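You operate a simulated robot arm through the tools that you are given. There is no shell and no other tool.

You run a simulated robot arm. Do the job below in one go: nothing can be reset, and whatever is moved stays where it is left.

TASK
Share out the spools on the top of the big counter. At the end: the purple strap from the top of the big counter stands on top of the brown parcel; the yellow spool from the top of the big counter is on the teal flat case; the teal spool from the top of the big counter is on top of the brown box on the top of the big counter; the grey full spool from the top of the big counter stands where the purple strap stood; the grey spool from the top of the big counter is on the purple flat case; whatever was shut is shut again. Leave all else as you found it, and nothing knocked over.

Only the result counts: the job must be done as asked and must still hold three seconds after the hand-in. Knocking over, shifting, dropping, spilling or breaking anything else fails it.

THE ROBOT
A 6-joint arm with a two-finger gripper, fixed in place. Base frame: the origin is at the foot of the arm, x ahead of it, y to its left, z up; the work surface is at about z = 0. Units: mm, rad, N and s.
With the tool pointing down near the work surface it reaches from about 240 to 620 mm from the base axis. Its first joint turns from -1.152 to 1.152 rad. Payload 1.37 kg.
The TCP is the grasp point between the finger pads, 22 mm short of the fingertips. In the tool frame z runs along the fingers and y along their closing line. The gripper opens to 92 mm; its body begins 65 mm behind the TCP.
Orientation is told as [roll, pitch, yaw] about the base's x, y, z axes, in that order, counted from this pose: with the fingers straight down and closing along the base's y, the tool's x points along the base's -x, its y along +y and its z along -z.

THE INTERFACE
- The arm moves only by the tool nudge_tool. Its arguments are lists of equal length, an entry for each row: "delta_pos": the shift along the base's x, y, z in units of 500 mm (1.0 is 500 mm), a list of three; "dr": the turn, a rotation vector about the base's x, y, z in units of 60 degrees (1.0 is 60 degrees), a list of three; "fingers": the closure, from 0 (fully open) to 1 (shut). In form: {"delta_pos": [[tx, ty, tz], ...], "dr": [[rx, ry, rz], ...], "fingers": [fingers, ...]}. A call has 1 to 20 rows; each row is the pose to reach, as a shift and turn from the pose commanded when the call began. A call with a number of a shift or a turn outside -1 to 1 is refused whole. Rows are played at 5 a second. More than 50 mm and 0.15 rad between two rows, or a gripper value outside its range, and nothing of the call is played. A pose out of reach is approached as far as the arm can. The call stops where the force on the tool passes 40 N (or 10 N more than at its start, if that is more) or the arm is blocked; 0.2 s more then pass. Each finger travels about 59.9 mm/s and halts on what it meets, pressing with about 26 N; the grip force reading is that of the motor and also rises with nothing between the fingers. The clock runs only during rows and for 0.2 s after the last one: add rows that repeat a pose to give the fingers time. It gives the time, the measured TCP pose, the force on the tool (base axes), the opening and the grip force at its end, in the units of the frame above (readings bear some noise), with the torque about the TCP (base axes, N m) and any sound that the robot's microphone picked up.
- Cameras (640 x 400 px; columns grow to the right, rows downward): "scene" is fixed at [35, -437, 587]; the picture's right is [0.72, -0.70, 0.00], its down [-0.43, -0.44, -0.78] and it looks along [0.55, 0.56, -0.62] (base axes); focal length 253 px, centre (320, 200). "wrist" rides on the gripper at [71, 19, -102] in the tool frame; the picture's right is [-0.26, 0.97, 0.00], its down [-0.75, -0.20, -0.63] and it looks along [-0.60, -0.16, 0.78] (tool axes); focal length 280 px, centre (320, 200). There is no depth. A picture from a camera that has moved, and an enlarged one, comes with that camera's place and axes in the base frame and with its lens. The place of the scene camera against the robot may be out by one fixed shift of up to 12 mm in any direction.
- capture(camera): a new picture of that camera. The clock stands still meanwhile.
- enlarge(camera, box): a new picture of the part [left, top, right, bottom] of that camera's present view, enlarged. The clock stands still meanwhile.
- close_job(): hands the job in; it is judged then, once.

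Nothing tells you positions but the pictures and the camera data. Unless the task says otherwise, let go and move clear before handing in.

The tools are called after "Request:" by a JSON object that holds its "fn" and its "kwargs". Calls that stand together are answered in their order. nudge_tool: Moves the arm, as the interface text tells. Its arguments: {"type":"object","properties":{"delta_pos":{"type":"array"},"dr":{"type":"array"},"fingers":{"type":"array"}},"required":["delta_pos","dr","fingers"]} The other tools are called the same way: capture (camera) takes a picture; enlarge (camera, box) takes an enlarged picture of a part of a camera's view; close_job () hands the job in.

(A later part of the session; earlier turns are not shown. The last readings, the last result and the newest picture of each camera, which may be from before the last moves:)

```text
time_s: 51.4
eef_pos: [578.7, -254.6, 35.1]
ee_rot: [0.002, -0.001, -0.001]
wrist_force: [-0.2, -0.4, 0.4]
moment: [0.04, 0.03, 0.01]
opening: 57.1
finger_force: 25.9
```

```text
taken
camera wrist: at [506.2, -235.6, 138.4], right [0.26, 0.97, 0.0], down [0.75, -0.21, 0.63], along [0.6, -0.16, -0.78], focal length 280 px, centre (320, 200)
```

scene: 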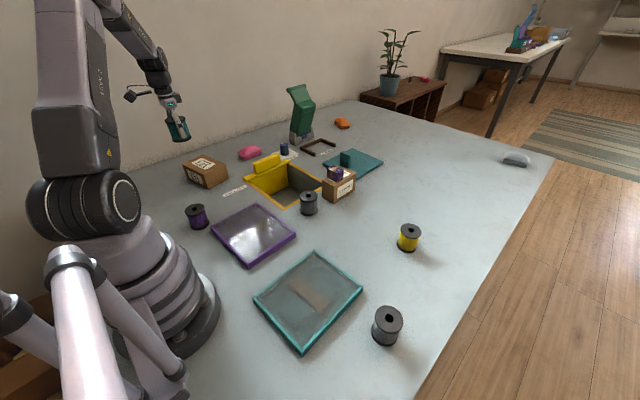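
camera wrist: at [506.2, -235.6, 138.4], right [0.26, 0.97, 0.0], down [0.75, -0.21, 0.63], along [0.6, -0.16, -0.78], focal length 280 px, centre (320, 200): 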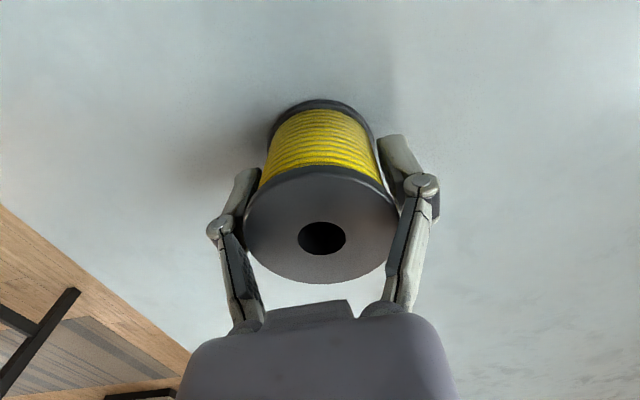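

Yellow grips at 57.1 mm, matching teal and near grey. I'll lift it and carry it over the teal flat case, whose centre I take as about (260, -172).

Request:
{"fn": "nudge_tool", "kwargs": {"delta_pos": [[0, 0, 0.04], [0, 0, 0.12], [0, 0, 0.2], [-0.06, 0.02, 0.26], [-0.14, 0.04, 0.28], [-0.23, 0.06, 0.28], [-0.32, 0.08, 0.28], [-0.41, 0.1, 0.28], [-0.5, 0.13, 0.28], [-0.58, 0.165, 0.28], [-0.58, 0.165, 0.28]], "dr": [[0, 0, 0], [0, 0, 0], [0, 0, 0], [0, 0, 0], [0, 0, 0], [0, 0, 0], [0, 0, 0], [0, 0, 0], [0, 0, 0], [0, 0, 0], [0, 0, 0]], "fingers": [0.5, 0.5, 0.5, 0.5, 0.5, 0.5, 0.5, 0.5, 0.5, 0.5, 0.5]}}

Request:
{"fn": "capture", "kwargs": {"camera": "wrist"}}

Request:
{"fn": "capture", "kwargs": {"camera": "scene"}}

```text
time_s: 53.8
eef_pos: [291.1, -171.9, 176.6]
ee_rot: [0.002, 0.001, 0.001]
wrist_force: [-0.5, 0.2, -0.1]
moment: [0.02, -0.02, 0.01]
opening: 56.9
finger_force: 26.5
```

```text
taken
camera wrist: at [218.3, -152.5, 280.4], right [0.26, 0.97, 0.0], down [0.75, -0.21, 0.63], along [0.6, -0.16, -0.78], focal length 280 px, centre (320, 200)
```

wrist: 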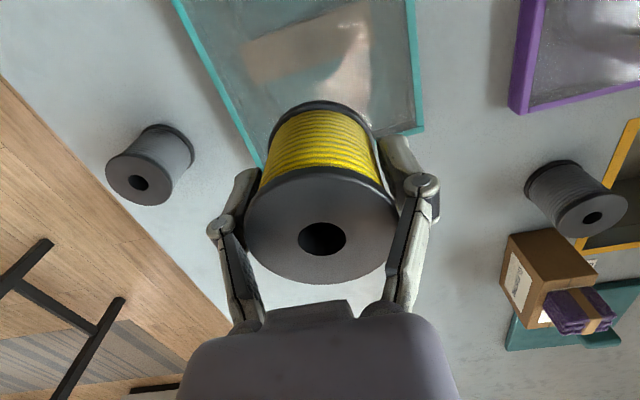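

```text
taken
```

scene: 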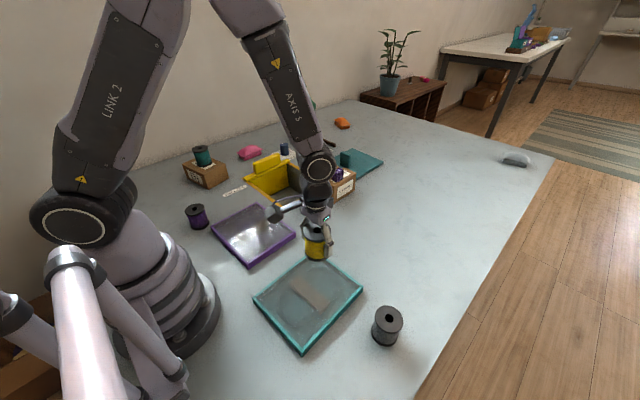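

Request:
{"fn": "enlarge", "kwargs": {"camera": "wrist", "box": [95, 110, 205, 220]}}

Request:
{"fn": "enlarge", "kwargs": {"camera": "wrist", "box": [515, 145, 635, 250]}}

Request:
{"fn": "enlarge", "kwargs": {"camera": "scene", "box": [245, 240, 375, 360]}}

```text
3.64 times, centred on (150, 165) of wrist
camera zoom: at [218.3, -152.5, 280.4], right [0.26, 0.97, 0.0], down [0.75, -0.21, 0.63], along [0.6, -0.16, -0.78], focal length 1020 px, centre (938, 327)
```

zoom: 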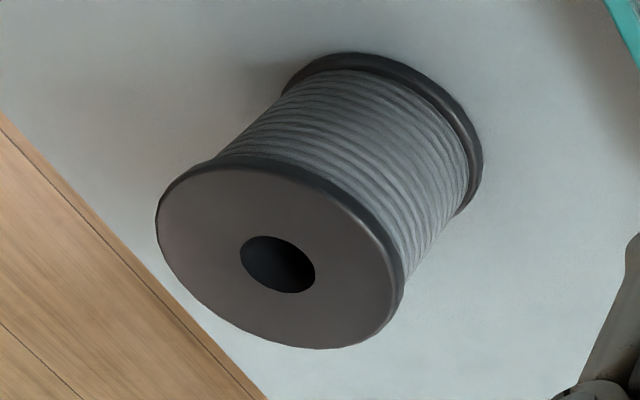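

```text
3.81 times, centred on (575, 198) of wrist
camera zoom: at [218.3, -152.5, 280.4], right [0.26, 0.97, 0.0], down [0.75, -0.21, 0.63], along [0.6, -0.16, -0.78], focal length 1068 px, centre (-651, 210)
```

zoom: 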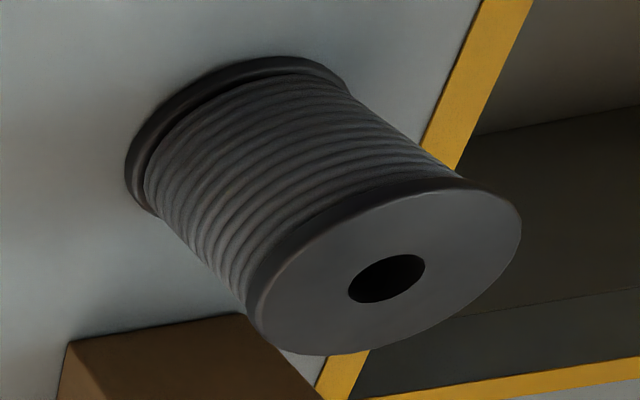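

```text
3.33 times, centred on (310, 300) of scene
camera zoom: at [35.0, -437.0, 587.0], right [0.72, -0.7, 0.0], down [-0.43, -0.44, -0.78], along [0.55, 0.56, -0.62], focal length 844 px, centre (353, -133)
```

zoom: 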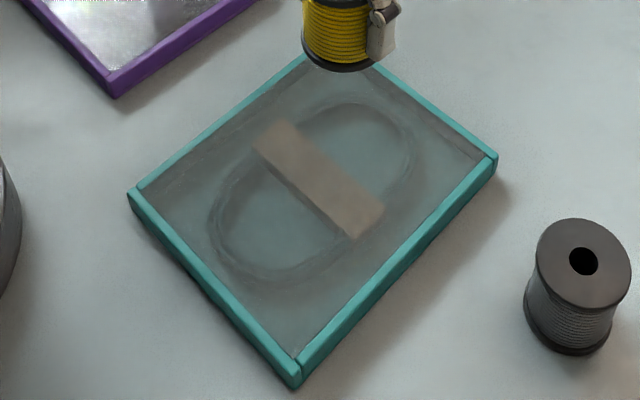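

The near grey spool's winding looks slightly waisted while the far grey's winding is straight and full, which confirms far grey = full. Now I'll position the yellow spool over the case's middle and lower it partly.

Request:
{"fn": "nudge_tool", "kwargs": {"delta_pos": [[-0.03, 0.002, -0.04], [-0.058, 0.002, -0.1], [-0.058, 0.002, -0.17], [-0.058, 0.002, -0.2], [-0.058, 0.002, -0.2]], "dr": [[0, 0, 0], [0, 0, 0], [0, 0, 0], [0, 0, 0], [0, 0, 0]], "fingers": [0.5, 0.5, 0.5, 0.5, 0.5]}}

Request:
{"fn": "capture", "kwargs": {"camera": "wrist"}}

Request:
{"fn": "enlarge", "kwargs": {"camera": "scene", "box": [235, 210, 385, 370]}}

```text
time_s: 55.0
eef_pos: [260.1, -170.9, 76.4]
ee_rot: [0.0, -0.001, 0.001]
wrist_force: [-0.3, 0.0, -0.8]
moment: [-0.03, 0.0, 0.02]
opening: 56.9
finger_force: 26.0
```

```text
taken
camera wrist: at [188.0, -151.7, 179.2], right [0.26, 0.97, 0.0], down [0.75, -0.21, 0.63], along [0.6, -0.16, -0.78], focal length 280 px, centre (320, 200)
```

wrist: 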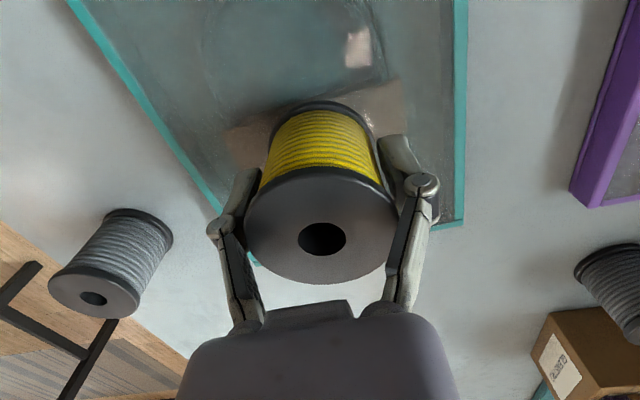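

```text
2.50 times, centred on (310, 290) of scene
camera zoom: at [35.0, -437.0, 587.0], right [0.72, -0.7, 0.0], down [-0.43, -0.44, -0.78], along [0.55, 0.56, -0.62], focal length 633 px, centre (345, -25)
```

zoom: 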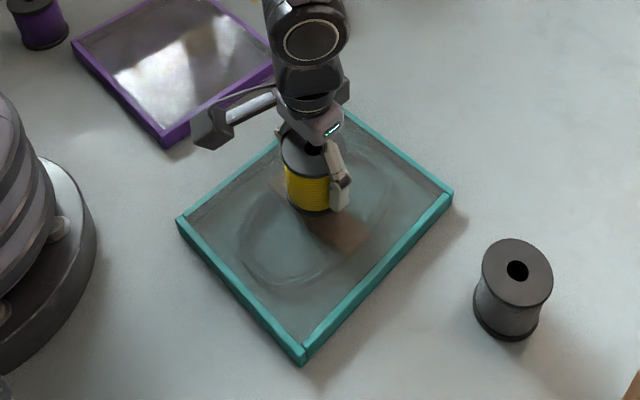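

Over the case's middle. Lowering in small steps to find the glass.

Request:
{"fn": "nudge_tool", "kwargs": {"delta_pos": [[0, 0, -0.01], [0, 0, -0.02], [0, 0, -0.024], [0, 0, -0.024]], "dr": [[0, 0, 0], [0, 0, 0], [0, 0, 0], [0, 0, 0]], "fingers": [0.5, 0.5, 0.5, 0.5]}}

Request:
{"fn": "enlarge", "kwargs": {"camera": "scene", "box": [270, 250, 350, 320]}}

```text
time_s: 56.0
eef_pos: [260.1, -170.4, 63.4]
ee_rot: [0.002, 0.0, 0.001]
wrist_force: [-0.1, 0.4, -0.5]
moment: [0.0, 0.03, -0.03]
opening: 56.5
finger_force: 26.1
```

```text
5.71 times, centred on (310, 285) of scene
camera zoom: at [35.0, -437.0, 587.0], right [0.72, -0.7, 0.0], down [-0.43, -0.44, -0.78], along [0.55, 0.56, -0.62], focal length 1448 px, centre (377, -286)
```

zoom: 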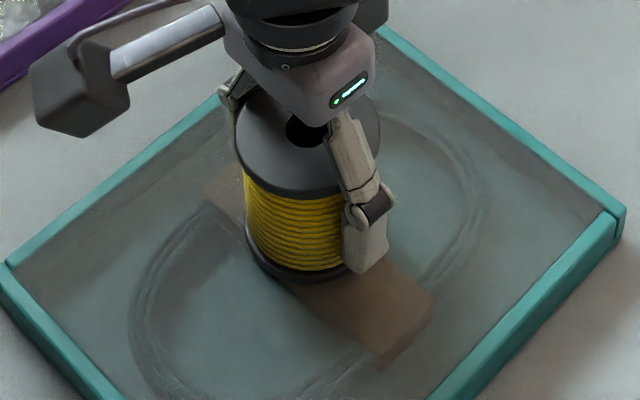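

Request:
{"fn": "nudge_tool", "kwargs": {"delta_pos": [[0, 0, -0.003], [0, 0, -0.006]], "dr": [[0, 0, 0], [0, 0, 0]], "fingers": [0.5, 0.5]}}

Request:
{"fn": "nudge_tool", "kwargs": {"delta_pos": [[0, 0, -0.002], [0, 0, -0.004]], "dr": [[0, 0, 0], [0, 0, 0]], "fingers": [0.5, 0.5]}}

```text
time_s: 56.6
eef_pos: [259.5, -170.5, 59.2]
ee_rot: [0.001, 0.0, 0.001]
wrist_force: [0.2, -0.1, -0.3]
moment: [-0.02, 0.01, 0.01]
opening: 56.8
finger_force: 26.0
```

```text
time_s: 57.2
eef_pos: [261.0, -170.3, 58.1]
ee_rot: [0.001, 0.0, 0.001]
wrist_force: [-0.9, 5.5, 16.1]
moment: [0.14, 0.01, 0.0]
opening: 57.1
finger_force: 26.2
```

Contact with the glass. Ease off 1 mm, release and rise straight up.

Request:
{"fn": "nudge_tool", "kwargs": {"delta_pos": [[0, 0, 0.002], [0, 0, 0.002], [0, 0, 0.002], [0, 0, 0.002], [0, 0, 0.02], [0, 0, 0.1], [0, 0, 0.18], [0, 0, 0.26]], "dr": [[0, 0, 0], [0, 0, 0], [0, 0, 0], [0, 0, 0], [0, 0, 0], [0, 0, 0], [0, 0, 0], [0, 0, 0]], "fingers": [0.45, 0.2, 0, 0, 0, 0, 0, 0]}}

Request:
{"fn": "capture", "kwargs": {"camera": "wrist"}}

Request:
{"fn": "capture", "kwargs": {"camera": "scene"}}

```text
time_s: 59.0
eef_pos: [259.4, -170.8, 190.4]
ee_rot: [0.001, -0.001, 0.0]
wrist_force: [-0.4, -0.1, 0.4]
moment: [-0.01, 0.01, -0.02]
opening: 91.9
finger_force: 0.0
```

```text
taken
camera wrist: at [186.9, -151.3, 293.0], right [0.26, 0.97, 0.0], down [0.75, -0.21, 0.62], along [0.6, -0.16, -0.78], focal length 280 px, centre (320, 200)
```

wrist: 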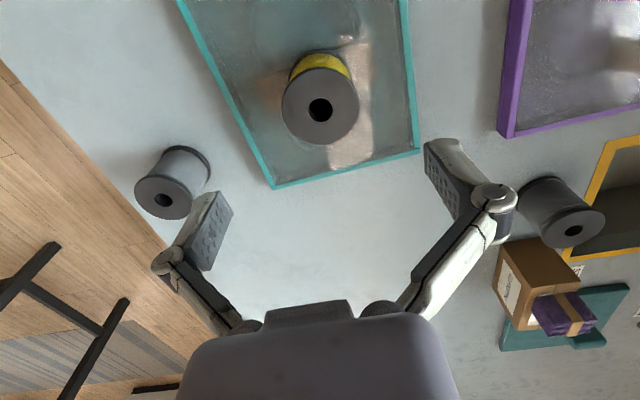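

```text
taken
```

scene: 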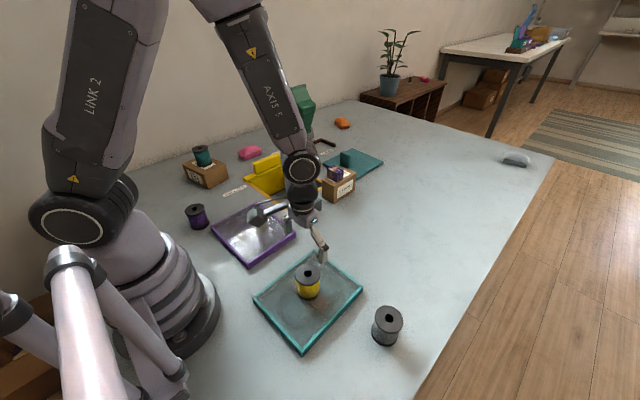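

Yellow stands on the teal case. Before committing the two grey spools, one last closer comparison of their windings.

Request:
{"fn": "enlarge", "kwargs": {"camera": "scene", "box": [368, 304, 408, 350]}}

Request:
{"fn": "enlarge", "kwargs": {"camera": "wrist", "box": [125, 135, 220, 230]}}

Request:
{"fn": "enlarge", "kwargs": {"camera": "scene", "box": [288, 255, 328, 305]}}

```text
8.70 times, centred on (388, 327) of scene
camera zoom: at [35.0, -437.0, 587.0], right [0.72, -0.7, 0.0], down [-0.43, -0.44, -0.78], along [0.55, 0.56, -0.62], focal length 2203 px, centre (-271, -904)
```

zoom: 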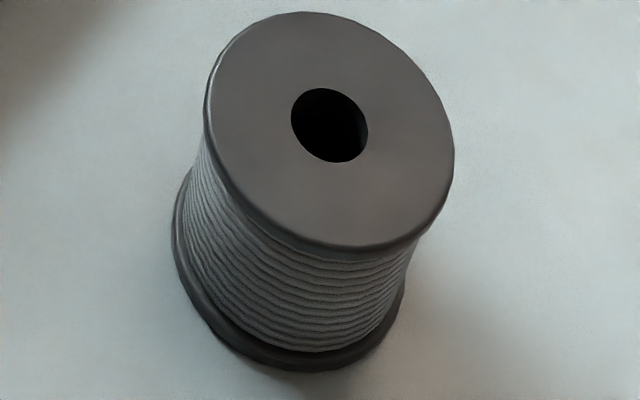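

```text
4.21 times, centred on (172, 182) of wrist
camera zoom: at [186.9, -151.3, 293.0], right [0.26, 0.97, 0.0], down [0.75, -0.21, 0.62], along [0.6, -0.16, -0.78], focal length 1181 px, centre (941, 274)
```

zoom: 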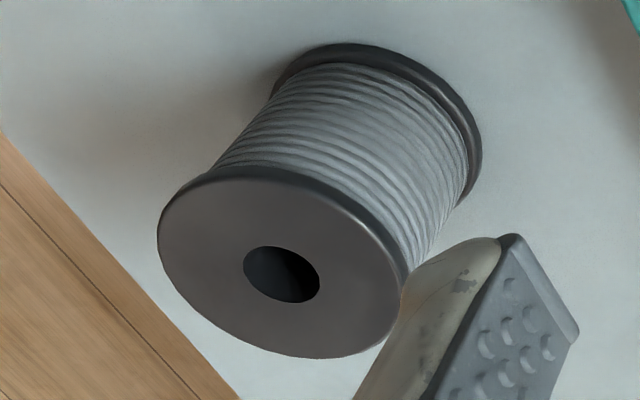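

```text
8.00 times, centred on (308, 280) of scene
camera zoom: at [35.0, -437.0, 587.0], right [0.72, -0.7, 0.0], down [-0.43, -0.44, -0.78], along [0.55, 0.56, -0.62], focal length 2027 px, centre (416, -440)
```

zoom: 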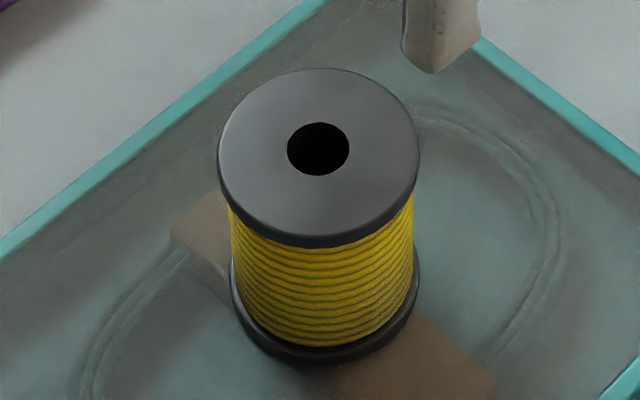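

The near grey's winding sits clearly further inside its flanges than the others, so the far grey is the full one. I'll go pick up the far grey at (476, 66).

Request:
{"fn": "nudge_tool", "kwargs": {"delta_pos": [[0.06, 0.066, 0], [0.12, 0.132, 0], [0.18, 0.198, 0], [0.24, 0.264, 0], [0.3, 0.33, 0], [0.36, 0.396, 0], [0.42, 0.46, 0], [0.432, 0.474, -0.05], [0.432, 0.474, -0.14]], "dr": [[0, 0, 0], [0, 0, 0], [0, 0, 0], [0, 0, 0], [0, 0, 0], [0, 0, 0], [0, 0, 0], [0, 0, 0], [0, 0, 0]], "fingers": [0, 0, 0, 0, 0, 0, 0, 0, 0]}}

Request:
{"fn": "capture", "kwargs": {"camera": "wrist"}}

```text
time_s: 61.0
eef_pos: [475.3, 65.5, 120.4]
ee_rot: [0.003, 0.001, 0.0]
wrist_force: [0.2, 0.2, 0.4]
moment: [-0.03, 0.01, 0.02]
opening: 92.3
finger_force: 0.0
```

```text
taken
camera wrist: at [404.4, 85.0, 222.3], right [0.26, 0.97, 0.0], down [0.75, -0.21, 0.63], along [0.6, -0.16, -0.78], focal length 280 px, centre (320, 200)
```

wrist: 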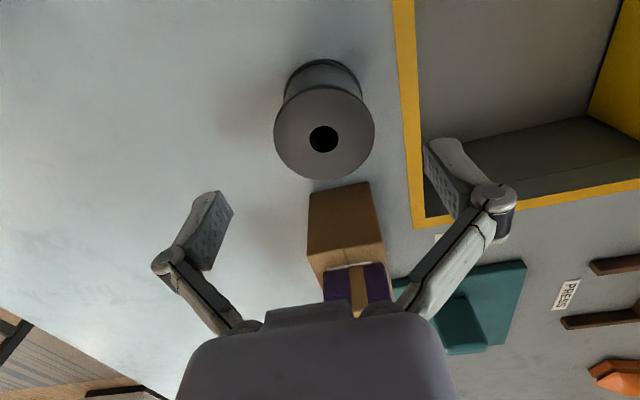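

Spool is ≈2 mm off centre; I'll correct, descend and grip.

Request:
{"fn": "nudge_tool", "kwargs": {"delta_pos": [[0.004, 0.003, -0.06], [0.004, 0.003, -0.12], [0.004, 0.003, -0.168], [0.004, 0.003, -0.168], [0.004, 0.003, -0.168], [0.004, 0.003, -0.168], [0.004, 0.003, -0.168], [0.004, 0.003, -0.168]], "dr": [[0, 0, 0], [0, 0, 0], [0, 0, 0], [0, 0, 0], [0, 0, 0], [0, 0, 0], [0, 0, 0], [0, 0, 0]], "fingers": [0, 0, 0, 0, 0.3, 0.5, 0.5, 0.5]}}

Request:
{"fn": "enlarge", "kwargs": {"camera": "wrist", "box": [240, 85, 400, 285]}}

Request:
{"fn": "enlarge", "kwargs": {"camera": "wrist", "box": [260, 90, 390, 180]}}

```text
time_s: 62.8
eef_pos: [476.4, 65.8, 35.6]
ee_rot: [0.002, 0.0, 0.0]
wrist_force: [-0.2, 0.6, 1.2]
moment: [0.07, 0.01, -0.02]
opening: 59.5
finger_force: 26.3
```

```text
2.00 times, centred on (320, 185) of wrist
camera zoom: at [405.3, 85.4, 138.2], right [0.26, 0.97, 0.0], down [0.75, -0.21, 0.62], along [0.6, -0.16, -0.78], focal length 561 px, centre (320, 230)
```

zoom: 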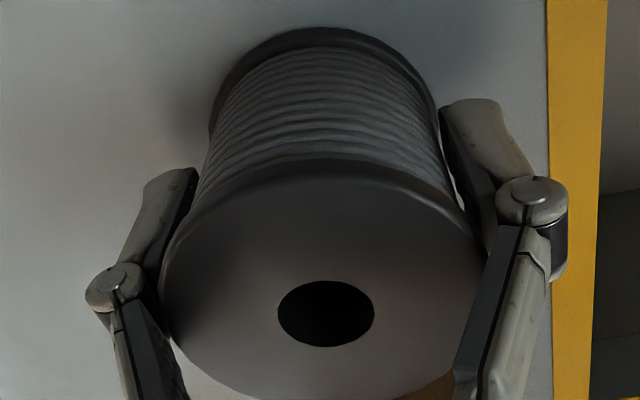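

```text
4.44 times, centred on (325, 135) of wrist
camera zoom: at [405.3, 85.4, 138.2], right [0.26, 0.97, 0.0], down [0.75, -0.21, 0.62], along [0.6, -0.16, -0.78], focal length 1246 px, centre (298, 489)
```

zoom: 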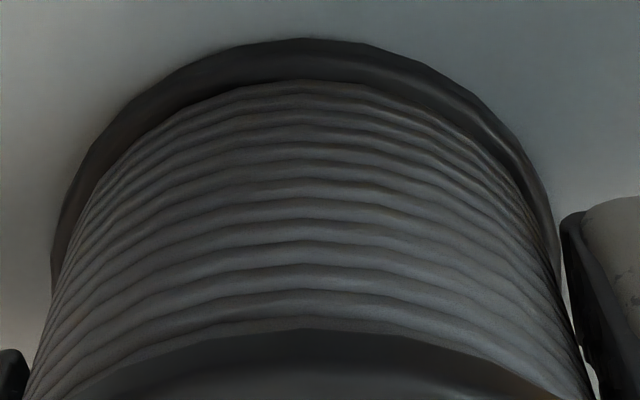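

Far grey grips at 59.5 mm. To be certain about "full", I'll lift it and take a larger batch of weight readings, for comparison with the near grey.

Request:
{"fn": "nudge_tool", "kwargs": {"delta_pos": [[0, 0, 0.04], [0, 0, 0.1], [0, 0, 0.16], [0, 0, 0.24], [0, 0, 0.24], [0, 0, 0.24]], "dr": [[0, 0, 0], [0, 0, 0], [0, 0, 0], [0, 0, 0], [0, 0, 0], [0, 0, 0]], "fingers": [0.5, 0.5, 0.5, 0.5, 0.5, 0.5]}}

Request:
{"fn": "nudge_tool", "kwargs": {"delta_pos": [[0, 0, 0]], "dr": [[0, 0, 0]], "fingers": [0.5]}}

Request:
{"fn": "nudge_tool", "kwargs": {"delta_pos": [[0, 0, 0]], "dr": [[0, 0, 0]], "fingers": [0.5]}}

Request:
{"fn": "nudge_tool", "kwargs": {"delta_pos": [[0, 0, 0]], "dr": [[0, 0, 0]], "fingers": [0.5]}}

Request:
{"fn": "nudge_tool", "kwargs": {"delta_pos": [[0, 0, 0]], "dr": [[0, 0, 0]], "fingers": [0.5]}}

Request:
{"fn": "nudge_tool", "kwargs": {"delta_pos": [[0, 0, 0]], "dr": [[0, 0, 0]], "fingers": [0.5]}}

Request:
{"fn": "nudge_tool", "kwargs": {"delta_pos": [[0, 0, 0]], "dr": [[0, 0, 0]], "fingers": [0.5]}}

Request:
{"fn": "nudge_tool", "kwargs": {"delta_pos": [[0, 0, 0]], "dr": [[0, 0, 0]], "fingers": [0.5]}}

Request:
{"fn": "nudge_tool", "kwargs": {"delta_pos": [[0, 0, 0]], "dr": [[0, 0, 0]], "fingers": [0.5]}}

Request:
{"fn": "enlarge", "kwargs": {"camera": "scene", "box": [280, 130, 360, 230]}}

```text
time_s: 64.2
eef_pos: [478.1, 66.3, 153.8]
ee_rot: [0.001, 0.001, 0.0]
wrist_force: [-0.7, -0.2, -0.5]
moment: [-0.01, -0.01, 0.01]
opening: 59.1
finger_force: 26.0
```

```text
time_s: 64.6
eef_pos: [478.3, 66.5, 154.0]
ee_rot: [0.003, 0.001, 0.001]
wrist_force: [0.2, -0.2, -0.3]
moment: [0.01, -0.02, 0.0]
opening: 59.2
finger_force: 26.2
```

```text
time_s: 65.0
eef_pos: [476.8, 67.1, 153.4]
ee_rot: [0.001, 0.0, 0.0]
wrist_force: [0.3, -0.6, -1.8]
moment: [0.01, -0.02, -0.01]
opening: 59.3
finger_force: 26.0
```

```text
time_s: 65.4
eef_pos: [476.7, 66.2, 153.8]
ee_rot: [0.003, 0.0, -0.001]
wrist_force: [-1.4, -0.1, -0.7]
moment: [-0.02, 0.0, 0.0]
opening: 59.6
finger_force: 25.8
```

```text
time_s: 65.8
eef_pos: [476.4, 67.8, 154.6]
ee_rot: [0.003, -0.001, -0.001]
wrist_force: [-0.1, 0.1, -0.2]
moment: [0.05, 0.02, 0.0]
opening: 59.2
finger_force: 26.3
```

```text
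time_s: 66.2
eef_pos: [477.8, 67.8, 154.3]
ee_rot: [0.002, -0.001, 0.001]
wrist_force: [0.1, 0.1, -0.2]
moment: [0.02, 0.0, -0.01]
opening: 59.2
finger_force: 25.7
```

```text
time_s: 66.6
eef_pos: [477.1, 66.9, 153.3]
ee_rot: [0.002, -0.001, 0.0]
wrist_force: [0.2, 0.5, -1.1]
moment: [0.02, -0.02, -0.01]
opening: 59.3
finger_force: 25.8
```

```text
time_s: 67.0
eef_pos: [478.5, 66.7, 153.2]
ee_rot: [0.002, -0.001, -0.001]
wrist_force: [-0.3, -0.4, -1.1]
moment: [0.04, 0.01, 0.0]
opening: 58.9
finger_force: 26.4
```

```text
time_s: 67.4
eef_pos: [475.8, 66.0, 153.5]
ee_rot: [0.001, 0.001, 0.001]
wrist_force: [0.2, -0.4, -0.2]
moment: [-0.01, 0.02, 0.04]
opening: 59.2
finger_force: 26.2
```

```text
4.00 times, centred on (320, 180) of scene
camera zoom: at [35.0, -437.0, 587.0], right [0.72, -0.7, 0.0], down [-0.43, -0.44, -0.78], along [0.55, 0.56, -0.62], focal length 1013 px, centre (320, 280)
```

zoom: 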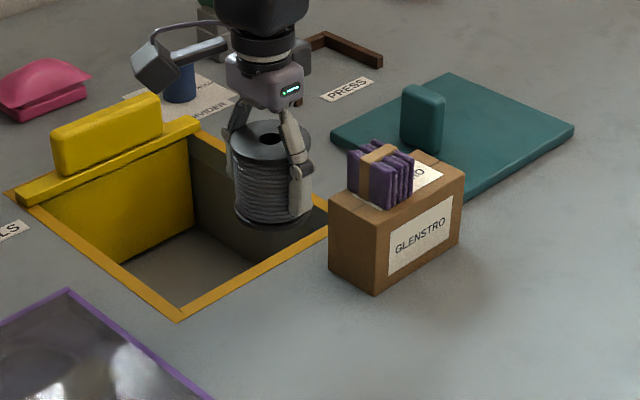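

Weights are too close to tell apart, so the fullness must be read from the winding. I'll zoom in on the contact edges while holding this spool.

Request:
{"fn": "enlarge", "kwargs": {"camera": "wrist", "box": [225, 150, 285, 210]}}

Request:
{"fn": "enlarge", "kwargs": {"camera": "wrist", "box": [360, 130, 420, 220]}}

Request:
{"fn": "enlarge", "kwargs": {"camera": "scene", "box": [294, 150, 330, 200]}}

Request:
{"fn": "enlarge", "kwargs": {"camera": "wrist", "box": [240, 85, 400, 285]}}

```text
6.67 times, centred on (255, 180) of wrist
camera zoom: at [405.5, 86.0, 256.2], right [0.26, 0.97, 0.0], down [0.75, -0.21, 0.62], along [0.6, -0.16, -0.78], focal length 1869 px, centre (753, 333)
```

zoom: 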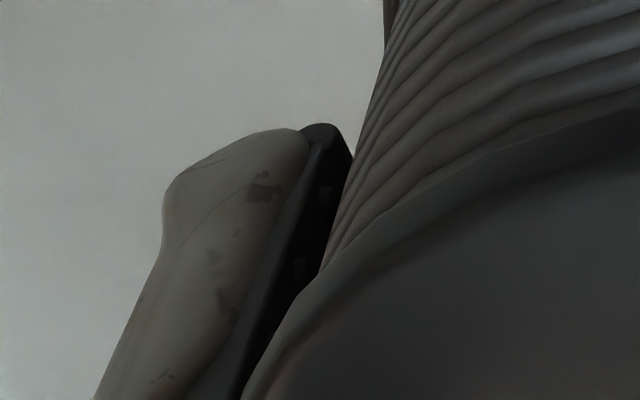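

```text
4.44 times, centred on (390, 175) of wrist
camera zoom: at [405.5, 86.0, 256.2], right [0.26, 0.97, 0.0], down [0.75, -0.21, 0.62], along [0.6, -0.16, -0.78], focal length 1246 px, centre (9, 311)
```

zoom: 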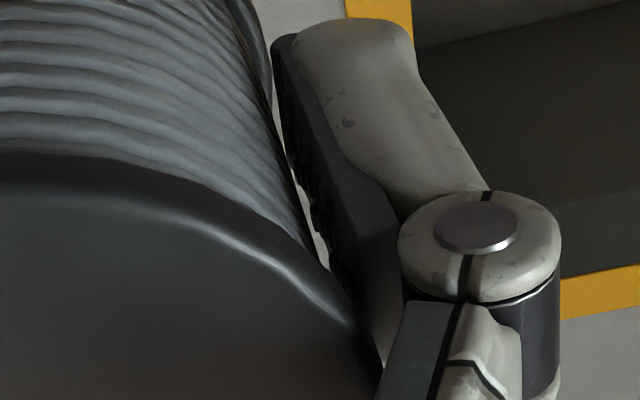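

```text
8.00 times, centred on (312, 175) of scene
camera zoom: at [35.0, -437.0, 587.0], right [0.72, -0.7, 0.0], down [-0.43, -0.44, -0.78], along [0.55, 0.56, -0.62], focal length 2027 px, centre (384, 400)
```

zoom: 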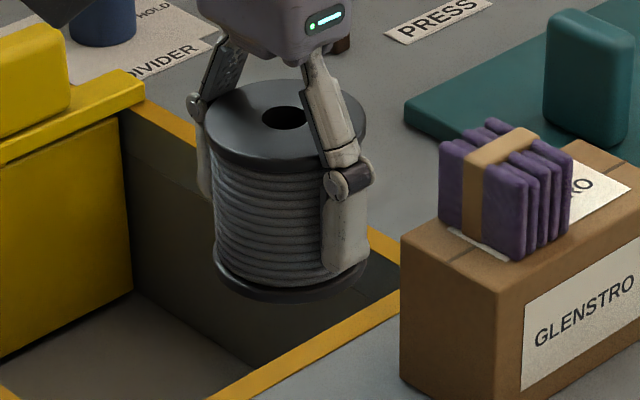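

```text
2.00 times, centred on (320, 185) of wrist
camera zoom: at [405.5, 86.0, 256.2], right [0.26, 0.97, 0.0], down [0.75, -0.21, 0.62], along [0.6, -0.16, -0.78], focal length 561 px, centre (320, 230)
```

zoom: 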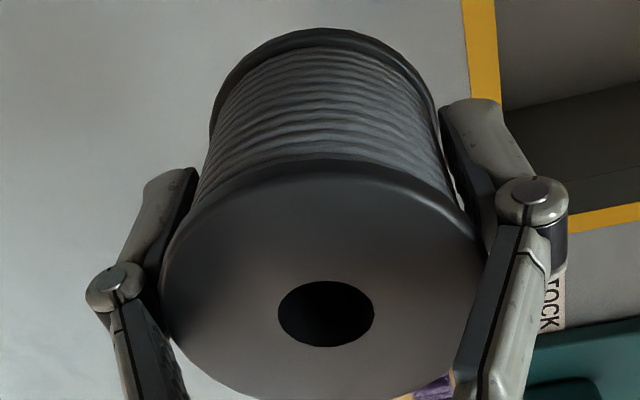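

The pads bear on the flange, with the winding only just inside it on this spool. I'll set the far grey at the strap's old spot (598, -54) – going sideways first to stay clear of the parcel – then check the near grey in the same way.

Request:
{"fn": "nudge_tool", "kwargs": {"delta_pos": [[0, -0.08, 0], [0, -0.16, 0], [0, -0.242, 0], [0.08, -0.242, 0], [0.16, -0.242, 0], [0.242, -0.242, 0], [0.242, -0.242, -0.06], [0.242, -0.242, -0.14], [0.242, -0.242, -0.2], [0.242, -0.242, -0.2]], "dr": [[0, 0, 0], [0, 0, 0], [0, 0, 0], [0, 0, 0], [0, 0, 0], [0, 0, 0], [0, 0, 0], [0, 0, 0], [0, 0, 0], [0, 0, 0]], "fingers": [0.5, 0.5, 0.5, 0.5, 0.5, 0.5, 0.5, 0.5, 0.5, 0.5]}}

Request:
{"fn": "capture", "kwargs": {"camera": "wrist"}}

Request:
{"fn": "enlarge", "kwargs": {"camera": "scene", "box": [310, 140, 410, 240]}}

```text
time_s: 69.6
eef_pos: [599.8, -56.1, 53.1]
ee_rot: [0.001, -0.001, -0.002]
wrist_force: [0.4, -0.6, -0.7]
moment: [0.01, -0.01, -0.01]
opening: 59.1
finger_force: 25.9
```

```text
taken
camera wrist: at [527.7, -36.1, 156.4], right [0.26, 0.97, 0.0], down [0.75, -0.21, 0.63], along [0.6, -0.16, -0.78], focal length 280 px, centre (320, 200)
```

wrist: 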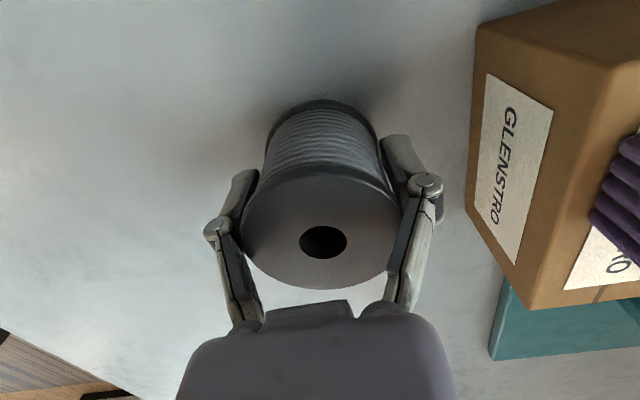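

```text
4.00 times, centred on (360, 190) of scene
camera zoom: at [35.0, -437.0, 587.0], right [0.72, -0.7, 0.0], down [-0.43, -0.44, -0.78], along [0.55, 0.56, -0.62], focal length 1013 px, centre (160, 240)
```

zoom: 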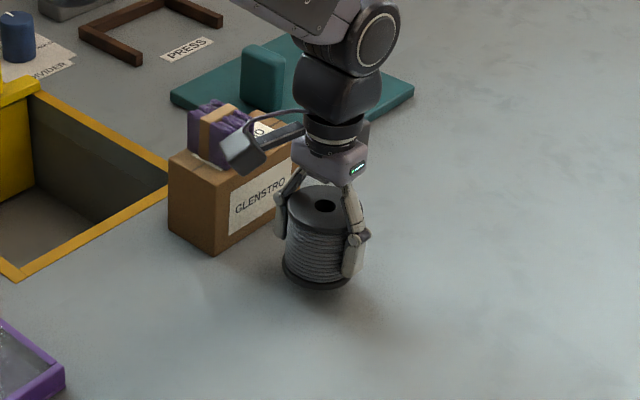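

Good position. Lower to the counter.

Request:
{"fn": "nudge_tool", "kwargs": {"delta_pos": [[0, 0.002, -0.02], [0, 0.002, -0.034], [0, 0.002, -0.038], [0, 0.002, -0.038]], "dr": [[0, 0, 0], [0, 0, 0], [0, 0, 0], [0, 0, 0]], "fingers": [0.5, 0.5, 0.5, 0.5]}}

Request:
{"fn": "nudge_tool", "kwargs": {"delta_pos": [[0, 0, -0.002], [0, 0, -0.003]], "dr": [[0, 0, 0], [0, 0, 0]], "fingers": [0.5, 0.5]}}

```text
time_s: 70.6
eef_pos: [599.0, -53.4, 34.4]
ee_rot: [0.001, -0.002, 0.0]
wrist_force: [-2.7, -0.1, 8.0]
moment: [0.06, 0.11, 0.03]
opening: 59.2
finger_force: 26.2
```

```text
time_s: 71.2
eef_pos: [600.1, -52.8, 35.3]
ee_rot: [0.0, -0.004, 0.001]
wrist_force: [-1.9, -5.0, 16.3]
moment: [-0.09, 0.04, 0.08]
opening: 59.5
finger_force: 26.5
```

Contact with the counter. Ease off, release and rise.

Request:
{"fn": "nudge_tool", "kwargs": {"delta_pos": [[0, 0, 0.003], [0, 0, 0.003], [0, 0, 0.003], [0, 0, 0.003], [0, 0, 0.02], [0, 0, 0.1], [0, 0, 0.18], [0, 0, 0.26], [0, 0, 0.3]], "dr": [[0, 0, 0], [0, 0, 0], [0, 0, 0], [0, 0, 0], [0, 0, 0], [0, 0, 0], [0, 0, 0], [0, 0, 0], [0, 0, 0]], "fingers": [0.45, 0.2, 0.05, 0.05, 0.05, 0.05, 0.05, 0.05, 0.05]}}

Request:
{"fn": "capture", "kwargs": {"camera": "wrist"}}

Request:
{"fn": "capture", "kwargs": {"camera": "scene"}}

```text
time_s: 73.2
eef_pos: [598.9, -51.7, 184.9]
ee_rot: [0.001, 0.0, 0.0]
wrist_force: [0.0, -0.1, 0.2]
moment: [-0.01, 0.01, -0.02]
opening: 87.2
finger_force: 0.1
```

```text
taken
camera wrist: at [527.1, -32.3, 287.5], right [0.26, 0.97, 0.0], down [0.75, -0.21, 0.62], along [0.6, -0.16, -0.78], focal length 280 px, centre (320, 200)
```

wrist: 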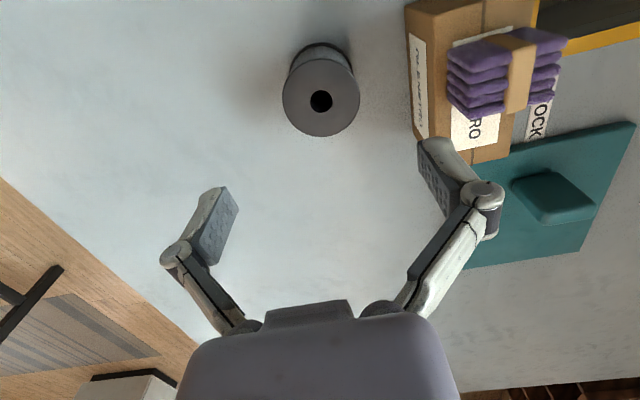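

```text
taken
```

scene: 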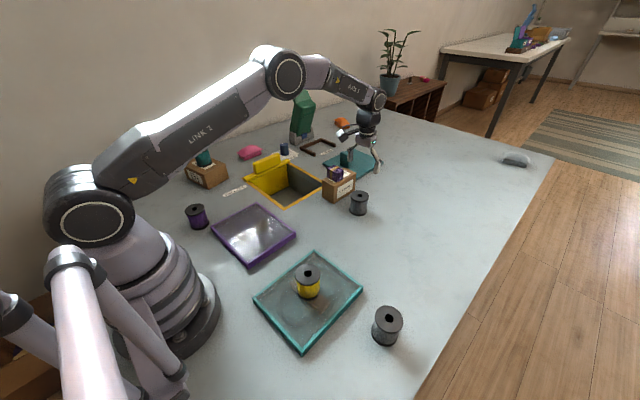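

Far grey now stands at the strap's old spot. I'll zoom on both grey spools in the scene view, now in similar light, to settle which is fuller.

Request:
{"fn": "enlarge", "kwargs": {"camera": "scene", "box": [343, 186, 373, 220]}}

Request:
{"fn": "enlarge", "kwargs": {"camera": "scene", "box": [364, 300, 412, 352]}}

```text
11.76 times, centred on (358, 203) of scene
camera zoom: at [35.0, -437.0, 587.0], right [0.72, -0.7, 0.0], down [-0.43, -0.44, -0.78], along [0.55, 0.56, -0.62], focal length 2980 px, centre (-127, 165)
```

zoom: 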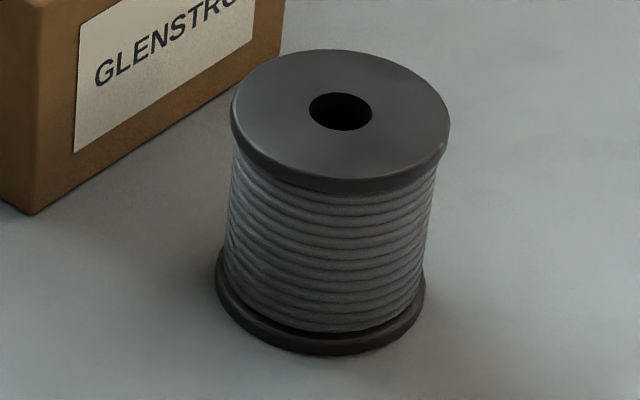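

```text
7.69 times, centred on (388, 326) of scene
camera zoom: at [35.0, -437.0, 587.0], right [0.72, -0.7, 0.0], down [-0.43, -0.44, -0.78], along [0.55, 0.56, -0.62], focal length 1949 px, centre (-203, -769)
```

zoom: 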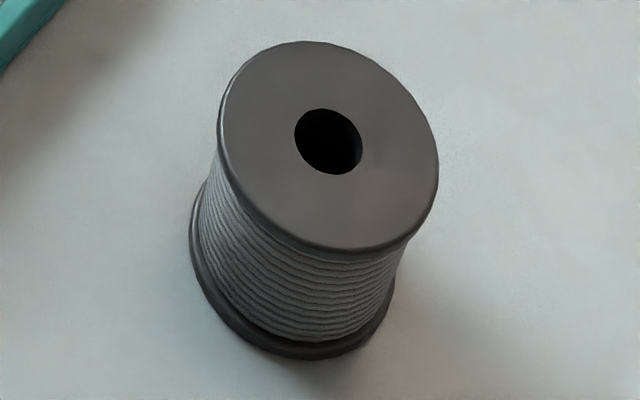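

The far grey's flange is about 6% wider than all four other spools, which match one another, so it is the distinct "full" one and is placed right. Next, the near grey spool goes to the purple flat case.

Request:
{"fn": "nudge_tool", "kwargs": {"delta_pos": [[-0.06, -0.065, 0], [-0.12, -0.13, 0], [-0.18, -0.195, 0], [-0.24, -0.26, 0], [-0.3, -0.325, 0], [-0.36, -0.39, 0], [-0.42, -0.455, 0], [-0.48, -0.52, 0], [-0.54, -0.58, -0.02], [-0.561, -0.6036, -0.08], [-0.561, -0.6036, -0.13]], "dr": [[0, 0, 0], [0, 0, 0], [0, 0, 0], [0, 0, 0], [0, 0, 0], [0, 0, 0], [0, 0, 0], [0, 0, 0], [0, 0, 0], [0, 0, 0], [0, 0, 0]], "fingers": [0, 0, 0, 0, 0, 0, 0, 0, 0, 0, 0]}}

Request:
{"fn": "capture", "kwargs": {"camera": "wrist"}}

```text
time_s: 75.6
eef_pos: [318.2, -353.0, 118.5]
ee_rot: [0.0, 0.0, 0.0]
wrist_force: [0.4, 0.2, -0.6]
moment: [0.04, 0.0, 0.01]
opening: 92.0
finger_force: 0.1
```

```text
taken
camera wrist: at [246.5, -334.2, 221.6], right [0.26, 0.97, 0.0], down [0.75, -0.2, 0.63], along [0.6, -0.16, -0.78], focal length 280 px, centre (320, 200)
```

wrist: 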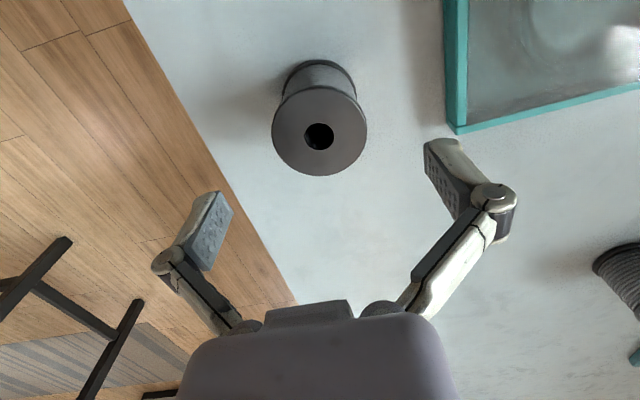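

Request:
{"fn": "nudge_tool", "kwargs": {"delta_pos": [[0.003, -0.002, -0.06], [0.003, -0.002, -0.12], [0.003, -0.002, -0.167], [0.003, -0.002, -0.167], [0.003, -0.002, -0.167], [0.003, -0.002, -0.167], [0.003, -0.002, -0.167], [0.003, -0.002, -0.167]], "dr": [[0, 0, 0], [0, 0, 0], [0, 0, 0], [0, 0, 0], [0, 0, 0], [0, 0, 0], [0, 0, 0], [0, 0, 0]], "fingers": [0, 0, 0, 0, 0.3, 0.5, 0.5, 0.5]}}

Request:
{"fn": "capture", "kwargs": {"camera": "wrist"}}

Request:
{"fn": "enlarge", "kwargs": {"camera": "wrist", "box": [360, 130, 420, 220]}}

```text
time_s: 77.4
eef_pos: [320.3, -354.5, 35.3]
ee_rot: [0.002, 0.0, -0.001]
wrist_force: [-1.0, 0.8, 1.5]
moment: [0.02, 0.03, -0.03]
opening: 56.4
finger_force: 25.9
```

```text
taken
camera wrist: at [248.4, -335.3, 138.1], right [0.26, 0.97, 0.0], down [0.75, -0.21, 0.62], along [0.6, -0.16, -0.78], focal length 280 px, centre (320, 200)
```

wrist: 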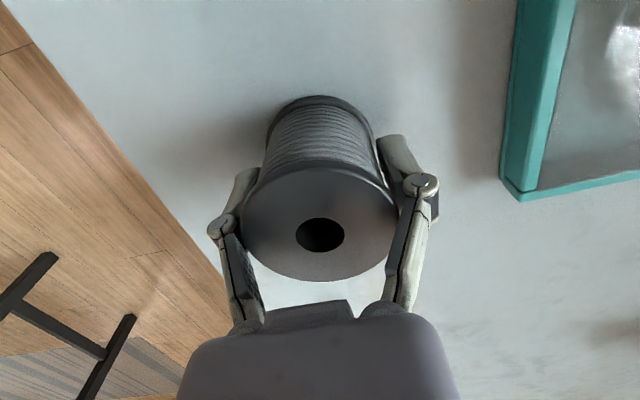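

```text
4.44 times, centred on (390, 175) of wrist
camera zoom: at [248.4, -335.3, 138.1], right [0.26, 0.97, 0.0], down [0.75, -0.21, 0.62], along [0.6, -0.16, -0.78], focal length 1246 px, centre (9, 311)
```

zoom: 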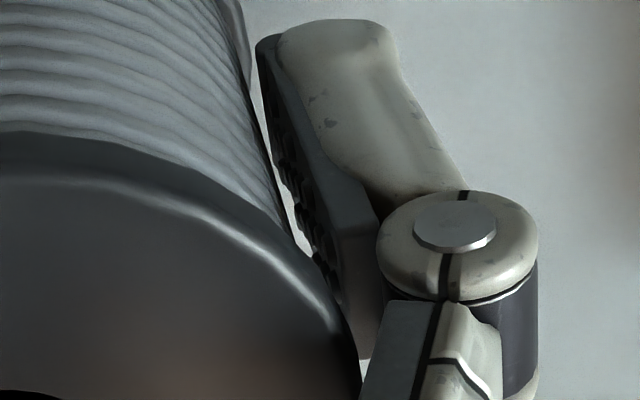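

Gripped at 56.4 mm again. I'll lift and carry it over the purple flat case, centre about (275, 109).

Request:
{"fn": "nudge_tool", "kwargs": {"delta_pos": [[0, 0, 0.04], [0, 0, 0.12], [0, 0, 0.2], [0, 0.05, 0.28], [0, 0.13, 0.32], [0, 0.22, 0.32], [0, 0.31, 0.32], [0, 0.4, 0.32], [0, 0.49, 0.32], [-0.01, 0.58, 0.32], [-0.03, 0.67, 0.32], [-0.05, 0.76, 0.32], [-0.07, 0.84, 0.32], [-0.07, 0.88, 0.32]], "dr": [[0, 0, 0], [0, 0, 0], [0, 0, 0], [0, 0, 0], [0, 0, 0], [0, 0, 0], [0, 0, 0], [0, 0, 0], [0, 0, 0], [0, 0, 0], [0, 0, 0], [0, 0, 0], [0, 0, 0], [0, 0, 0]], "fingers": [0.5, 0.5, 0.5, 0.5, 0.5, 0.5, 0.5, 0.5, 0.5, 0.5, 0.5, 0.5, 0.5, 0.5]}}

Request:
{"fn": "capture", "kwargs": {"camera": "wrist"}}

Request:
{"fn": "capture", "kwargs": {"camera": "scene"}}

```text
time_s: 80.4
eef_pos: [285.2, 84.9, 195.7]
ee_rot: [0.002, 0.0, -0.001]
wrist_force: [-0.3, 0.0, -0.9]
moment: [-0.02, 0.0, 0.03]
opening: 56.3
finger_force: 25.9
```

```text
taken
camera wrist: at [213.8, 103.8, 298.4], right [0.26, 0.96, 0.0], down [0.75, -0.21, 0.62], along [0.6, -0.16, -0.78], focal length 280 px, centre (320, 200)
```

wrist: 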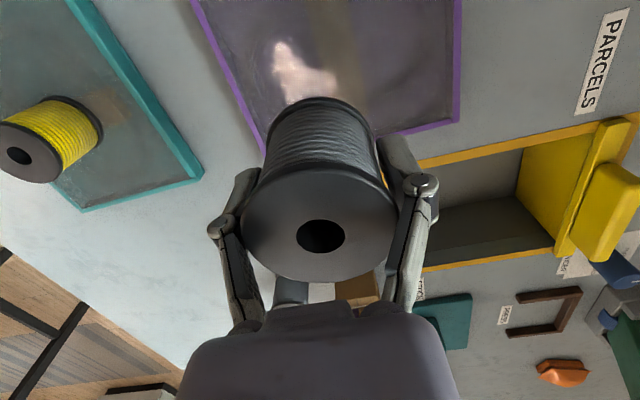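

```text
taken
```

scene: 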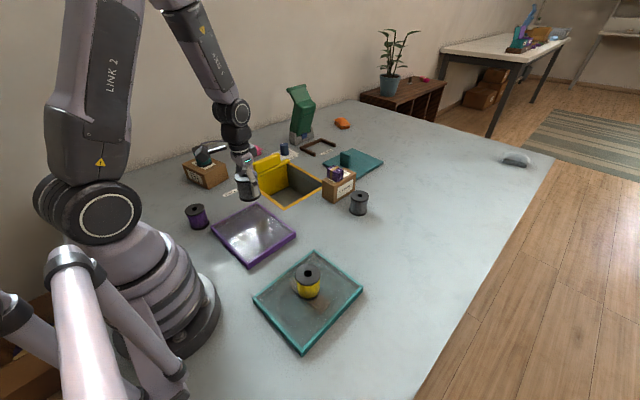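

The purple case spans about x 190–362, y 7–210. I'll centre on (276, 108) and lower most of the way.

Request:
{"fn": "nudge_tool", "kwargs": {"delta_pos": [[-0.017, 0.047, -0.04], [-0.017, 0.047, -0.12], [-0.017, 0.047, -0.2], [-0.017, 0.047, -0.24], [-0.017, 0.047, -0.255], [-0.017, 0.047, -0.255]], "dr": [[0, 0, 0], [0, 0, 0], [0, 0, 0], [0, 0, 0], [0, 0, 0], [0, 0, 0]], "fingers": [0.5, 0.5, 0.5, 0.5, 0.5, 0.5]}}

Request:
{"fn": "enlarge", "kwargs": {"camera": "scene", "box": [190, 170, 320, 280]}}

Request:
{"fn": "capture", "kwargs": {"camera": "wrist"}}

```text
time_s: 81.8
eef_pos: [277.3, 108.5, 68.4]
ee_rot: [0.001, 0.0, -0.001]
wrist_force: [0.2, 0.0, -1.6]
moment: [-0.02, 0.01, -0.03]
opening: 56.2
finger_force: 25.9
```

```text
3.64 times, centred on (255, 225) of scene
camera zoom: at [35.0, -437.0, 587.0], right [0.72, -0.7, 0.0], down [-0.43, -0.44, -0.78], along [0.55, 0.56, -0.62], focal length 921 px, centre (556, 109)
```

zoom: 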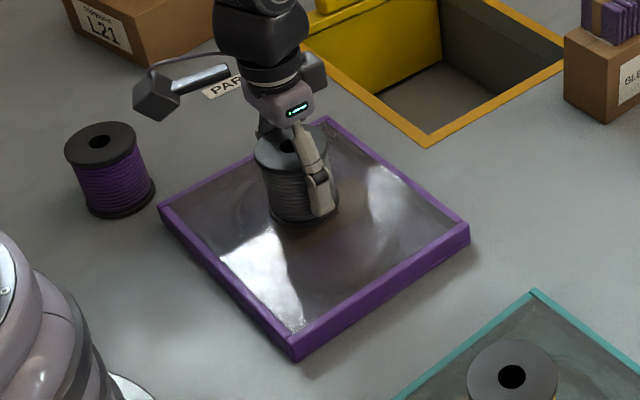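

```text
taken
camera wrist: at [205.7, 127.7, 170.7], right [0.26, 0.97, 0.0], down [0.75, -0.21, 0.63], along [0.6, -0.16, -0.78], focal length 280 px, centre (320, 200)
```

wrist: 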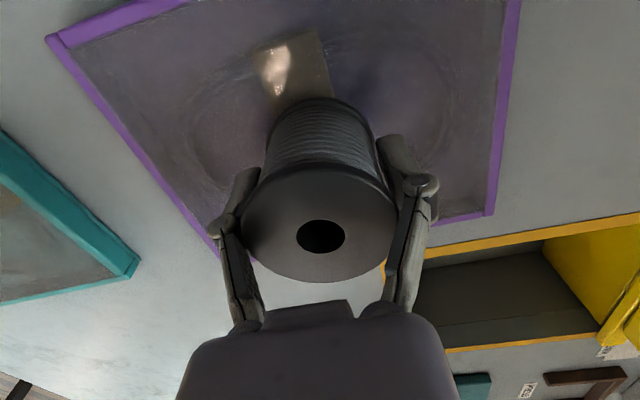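

Request:
{"fn": "nudge_tool", "kwargs": {"delta_pos": [[0, 0, -0.006], [0, 0, -0.012], [0, 0, -0.012]], "dr": [[0, 0, 0], [0, 0, 0], [0, 0, 0]], "fingers": [0.5, 0.5, 0.5]}}

Request:
{"fn": "nudge_tool", "kwargs": {"delta_pos": [[0, 0, -0.002], [0, 0, -0.004]], "dr": [[0, 0, 0], [0, 0, 0]], "fingers": [0.5, 0.5]}}

```text
time_s: 82.6
eef_pos: [276.5, 107.8, 61.5]
ee_rot: [0.003, 0.0, 0.0]
wrist_force: [-0.7, 0.1, -1.5]
moment: [-0.01, 0.0, 0.02]
opening: 56.3
finger_force: 25.8
```

```text
time_s: 83.2
eef_pos: [276.7, 109.0, 60.7]
ee_rot: [0.003, 0.001, 0.0]
wrist_force: [0.0, -0.4, -0.5]
moment: [0.01, -0.04, -0.01]
opening: 55.9
finger_force: 25.7
```

Request:
{"fn": "nudge_tool", "kwargs": {"delta_pos": [[0, 0, -0.002], [0, 0, -0.003]], "dr": [[0, 0, 0], [0, 0, 0]], "fingers": [0.5, 0.5]}}

```text
time_s: 83.8
eef_pos: [277.6, 108.5, 58.4]
ee_rot: [0.003, -0.003, 0.0]
wrist_force: [-2.2, 2.4, 16.8]
moment: [0.07, 0.05, -0.11]
opening: 56.4
finger_force: 25.9
```

Contact with the purple case's glass. Ease off 1 mm, release and rise.

Request:
{"fn": "nudge_tool", "kwargs": {"delta_pos": [[0, 0, 0.002], [0, 0, 0.002], [0, 0, 0.002], [0, 0, 0.002], [0, 0, 0.02], [0, 0, 0.1], [0, 0, 0.19], [0, 0, 0.28], [0, 0, 0.36]], "dr": [[0, 0, 0], [0, 0, 0], [0, 0, 0], [0, 0, 0], [0, 0, 0], [0, 0, 0], [0, 0, 0], [0, 0, 0], [0, 0, 0]], "fingers": [0.45, 0.2, 0, 0, 0, 0, 0, 0, 0]}}

Request:
{"fn": "capture", "kwargs": {"camera": "wrist"}}

Request:
{"fn": "capture", "kwargs": {"camera": "scene"}}

```text
time_s: 85.8
eef_pos: [276.9, 109.0, 237.5]
ee_rot: [0.0, -0.002, 0.0]
wrist_force: [-0.3, 0.3, -0.4]
moment: [0.01, -0.02, 0.0]
opening: 92.1
finger_force: 0.0
```

```text
taken
camera wrist: at [205.7, 127.8, 339.8], right [0.26, 0.97, 0.0], down [0.75, -0.2, 0.62], along [0.6, -0.16, -0.78], focal length 280 px, centre (320, 200)
```

wrist: 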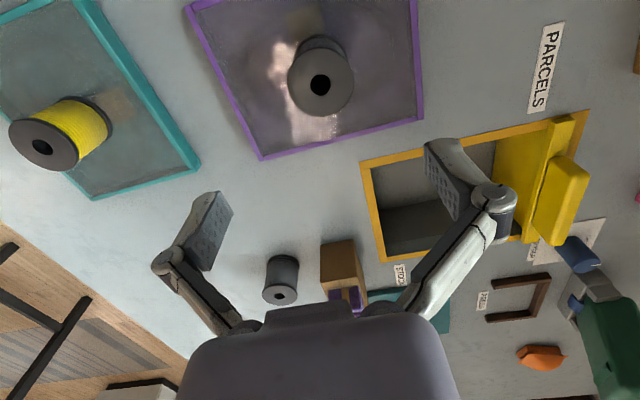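

```text
taken
```

scene: 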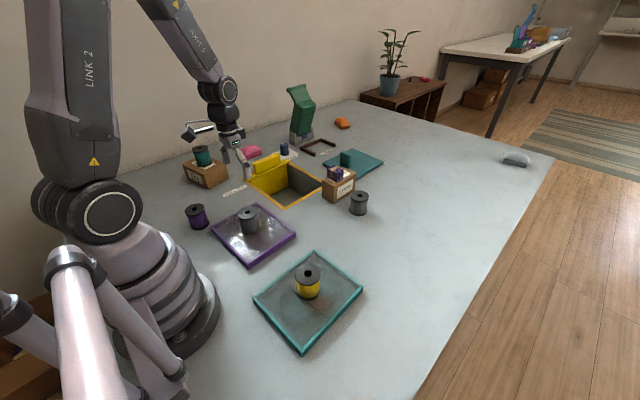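

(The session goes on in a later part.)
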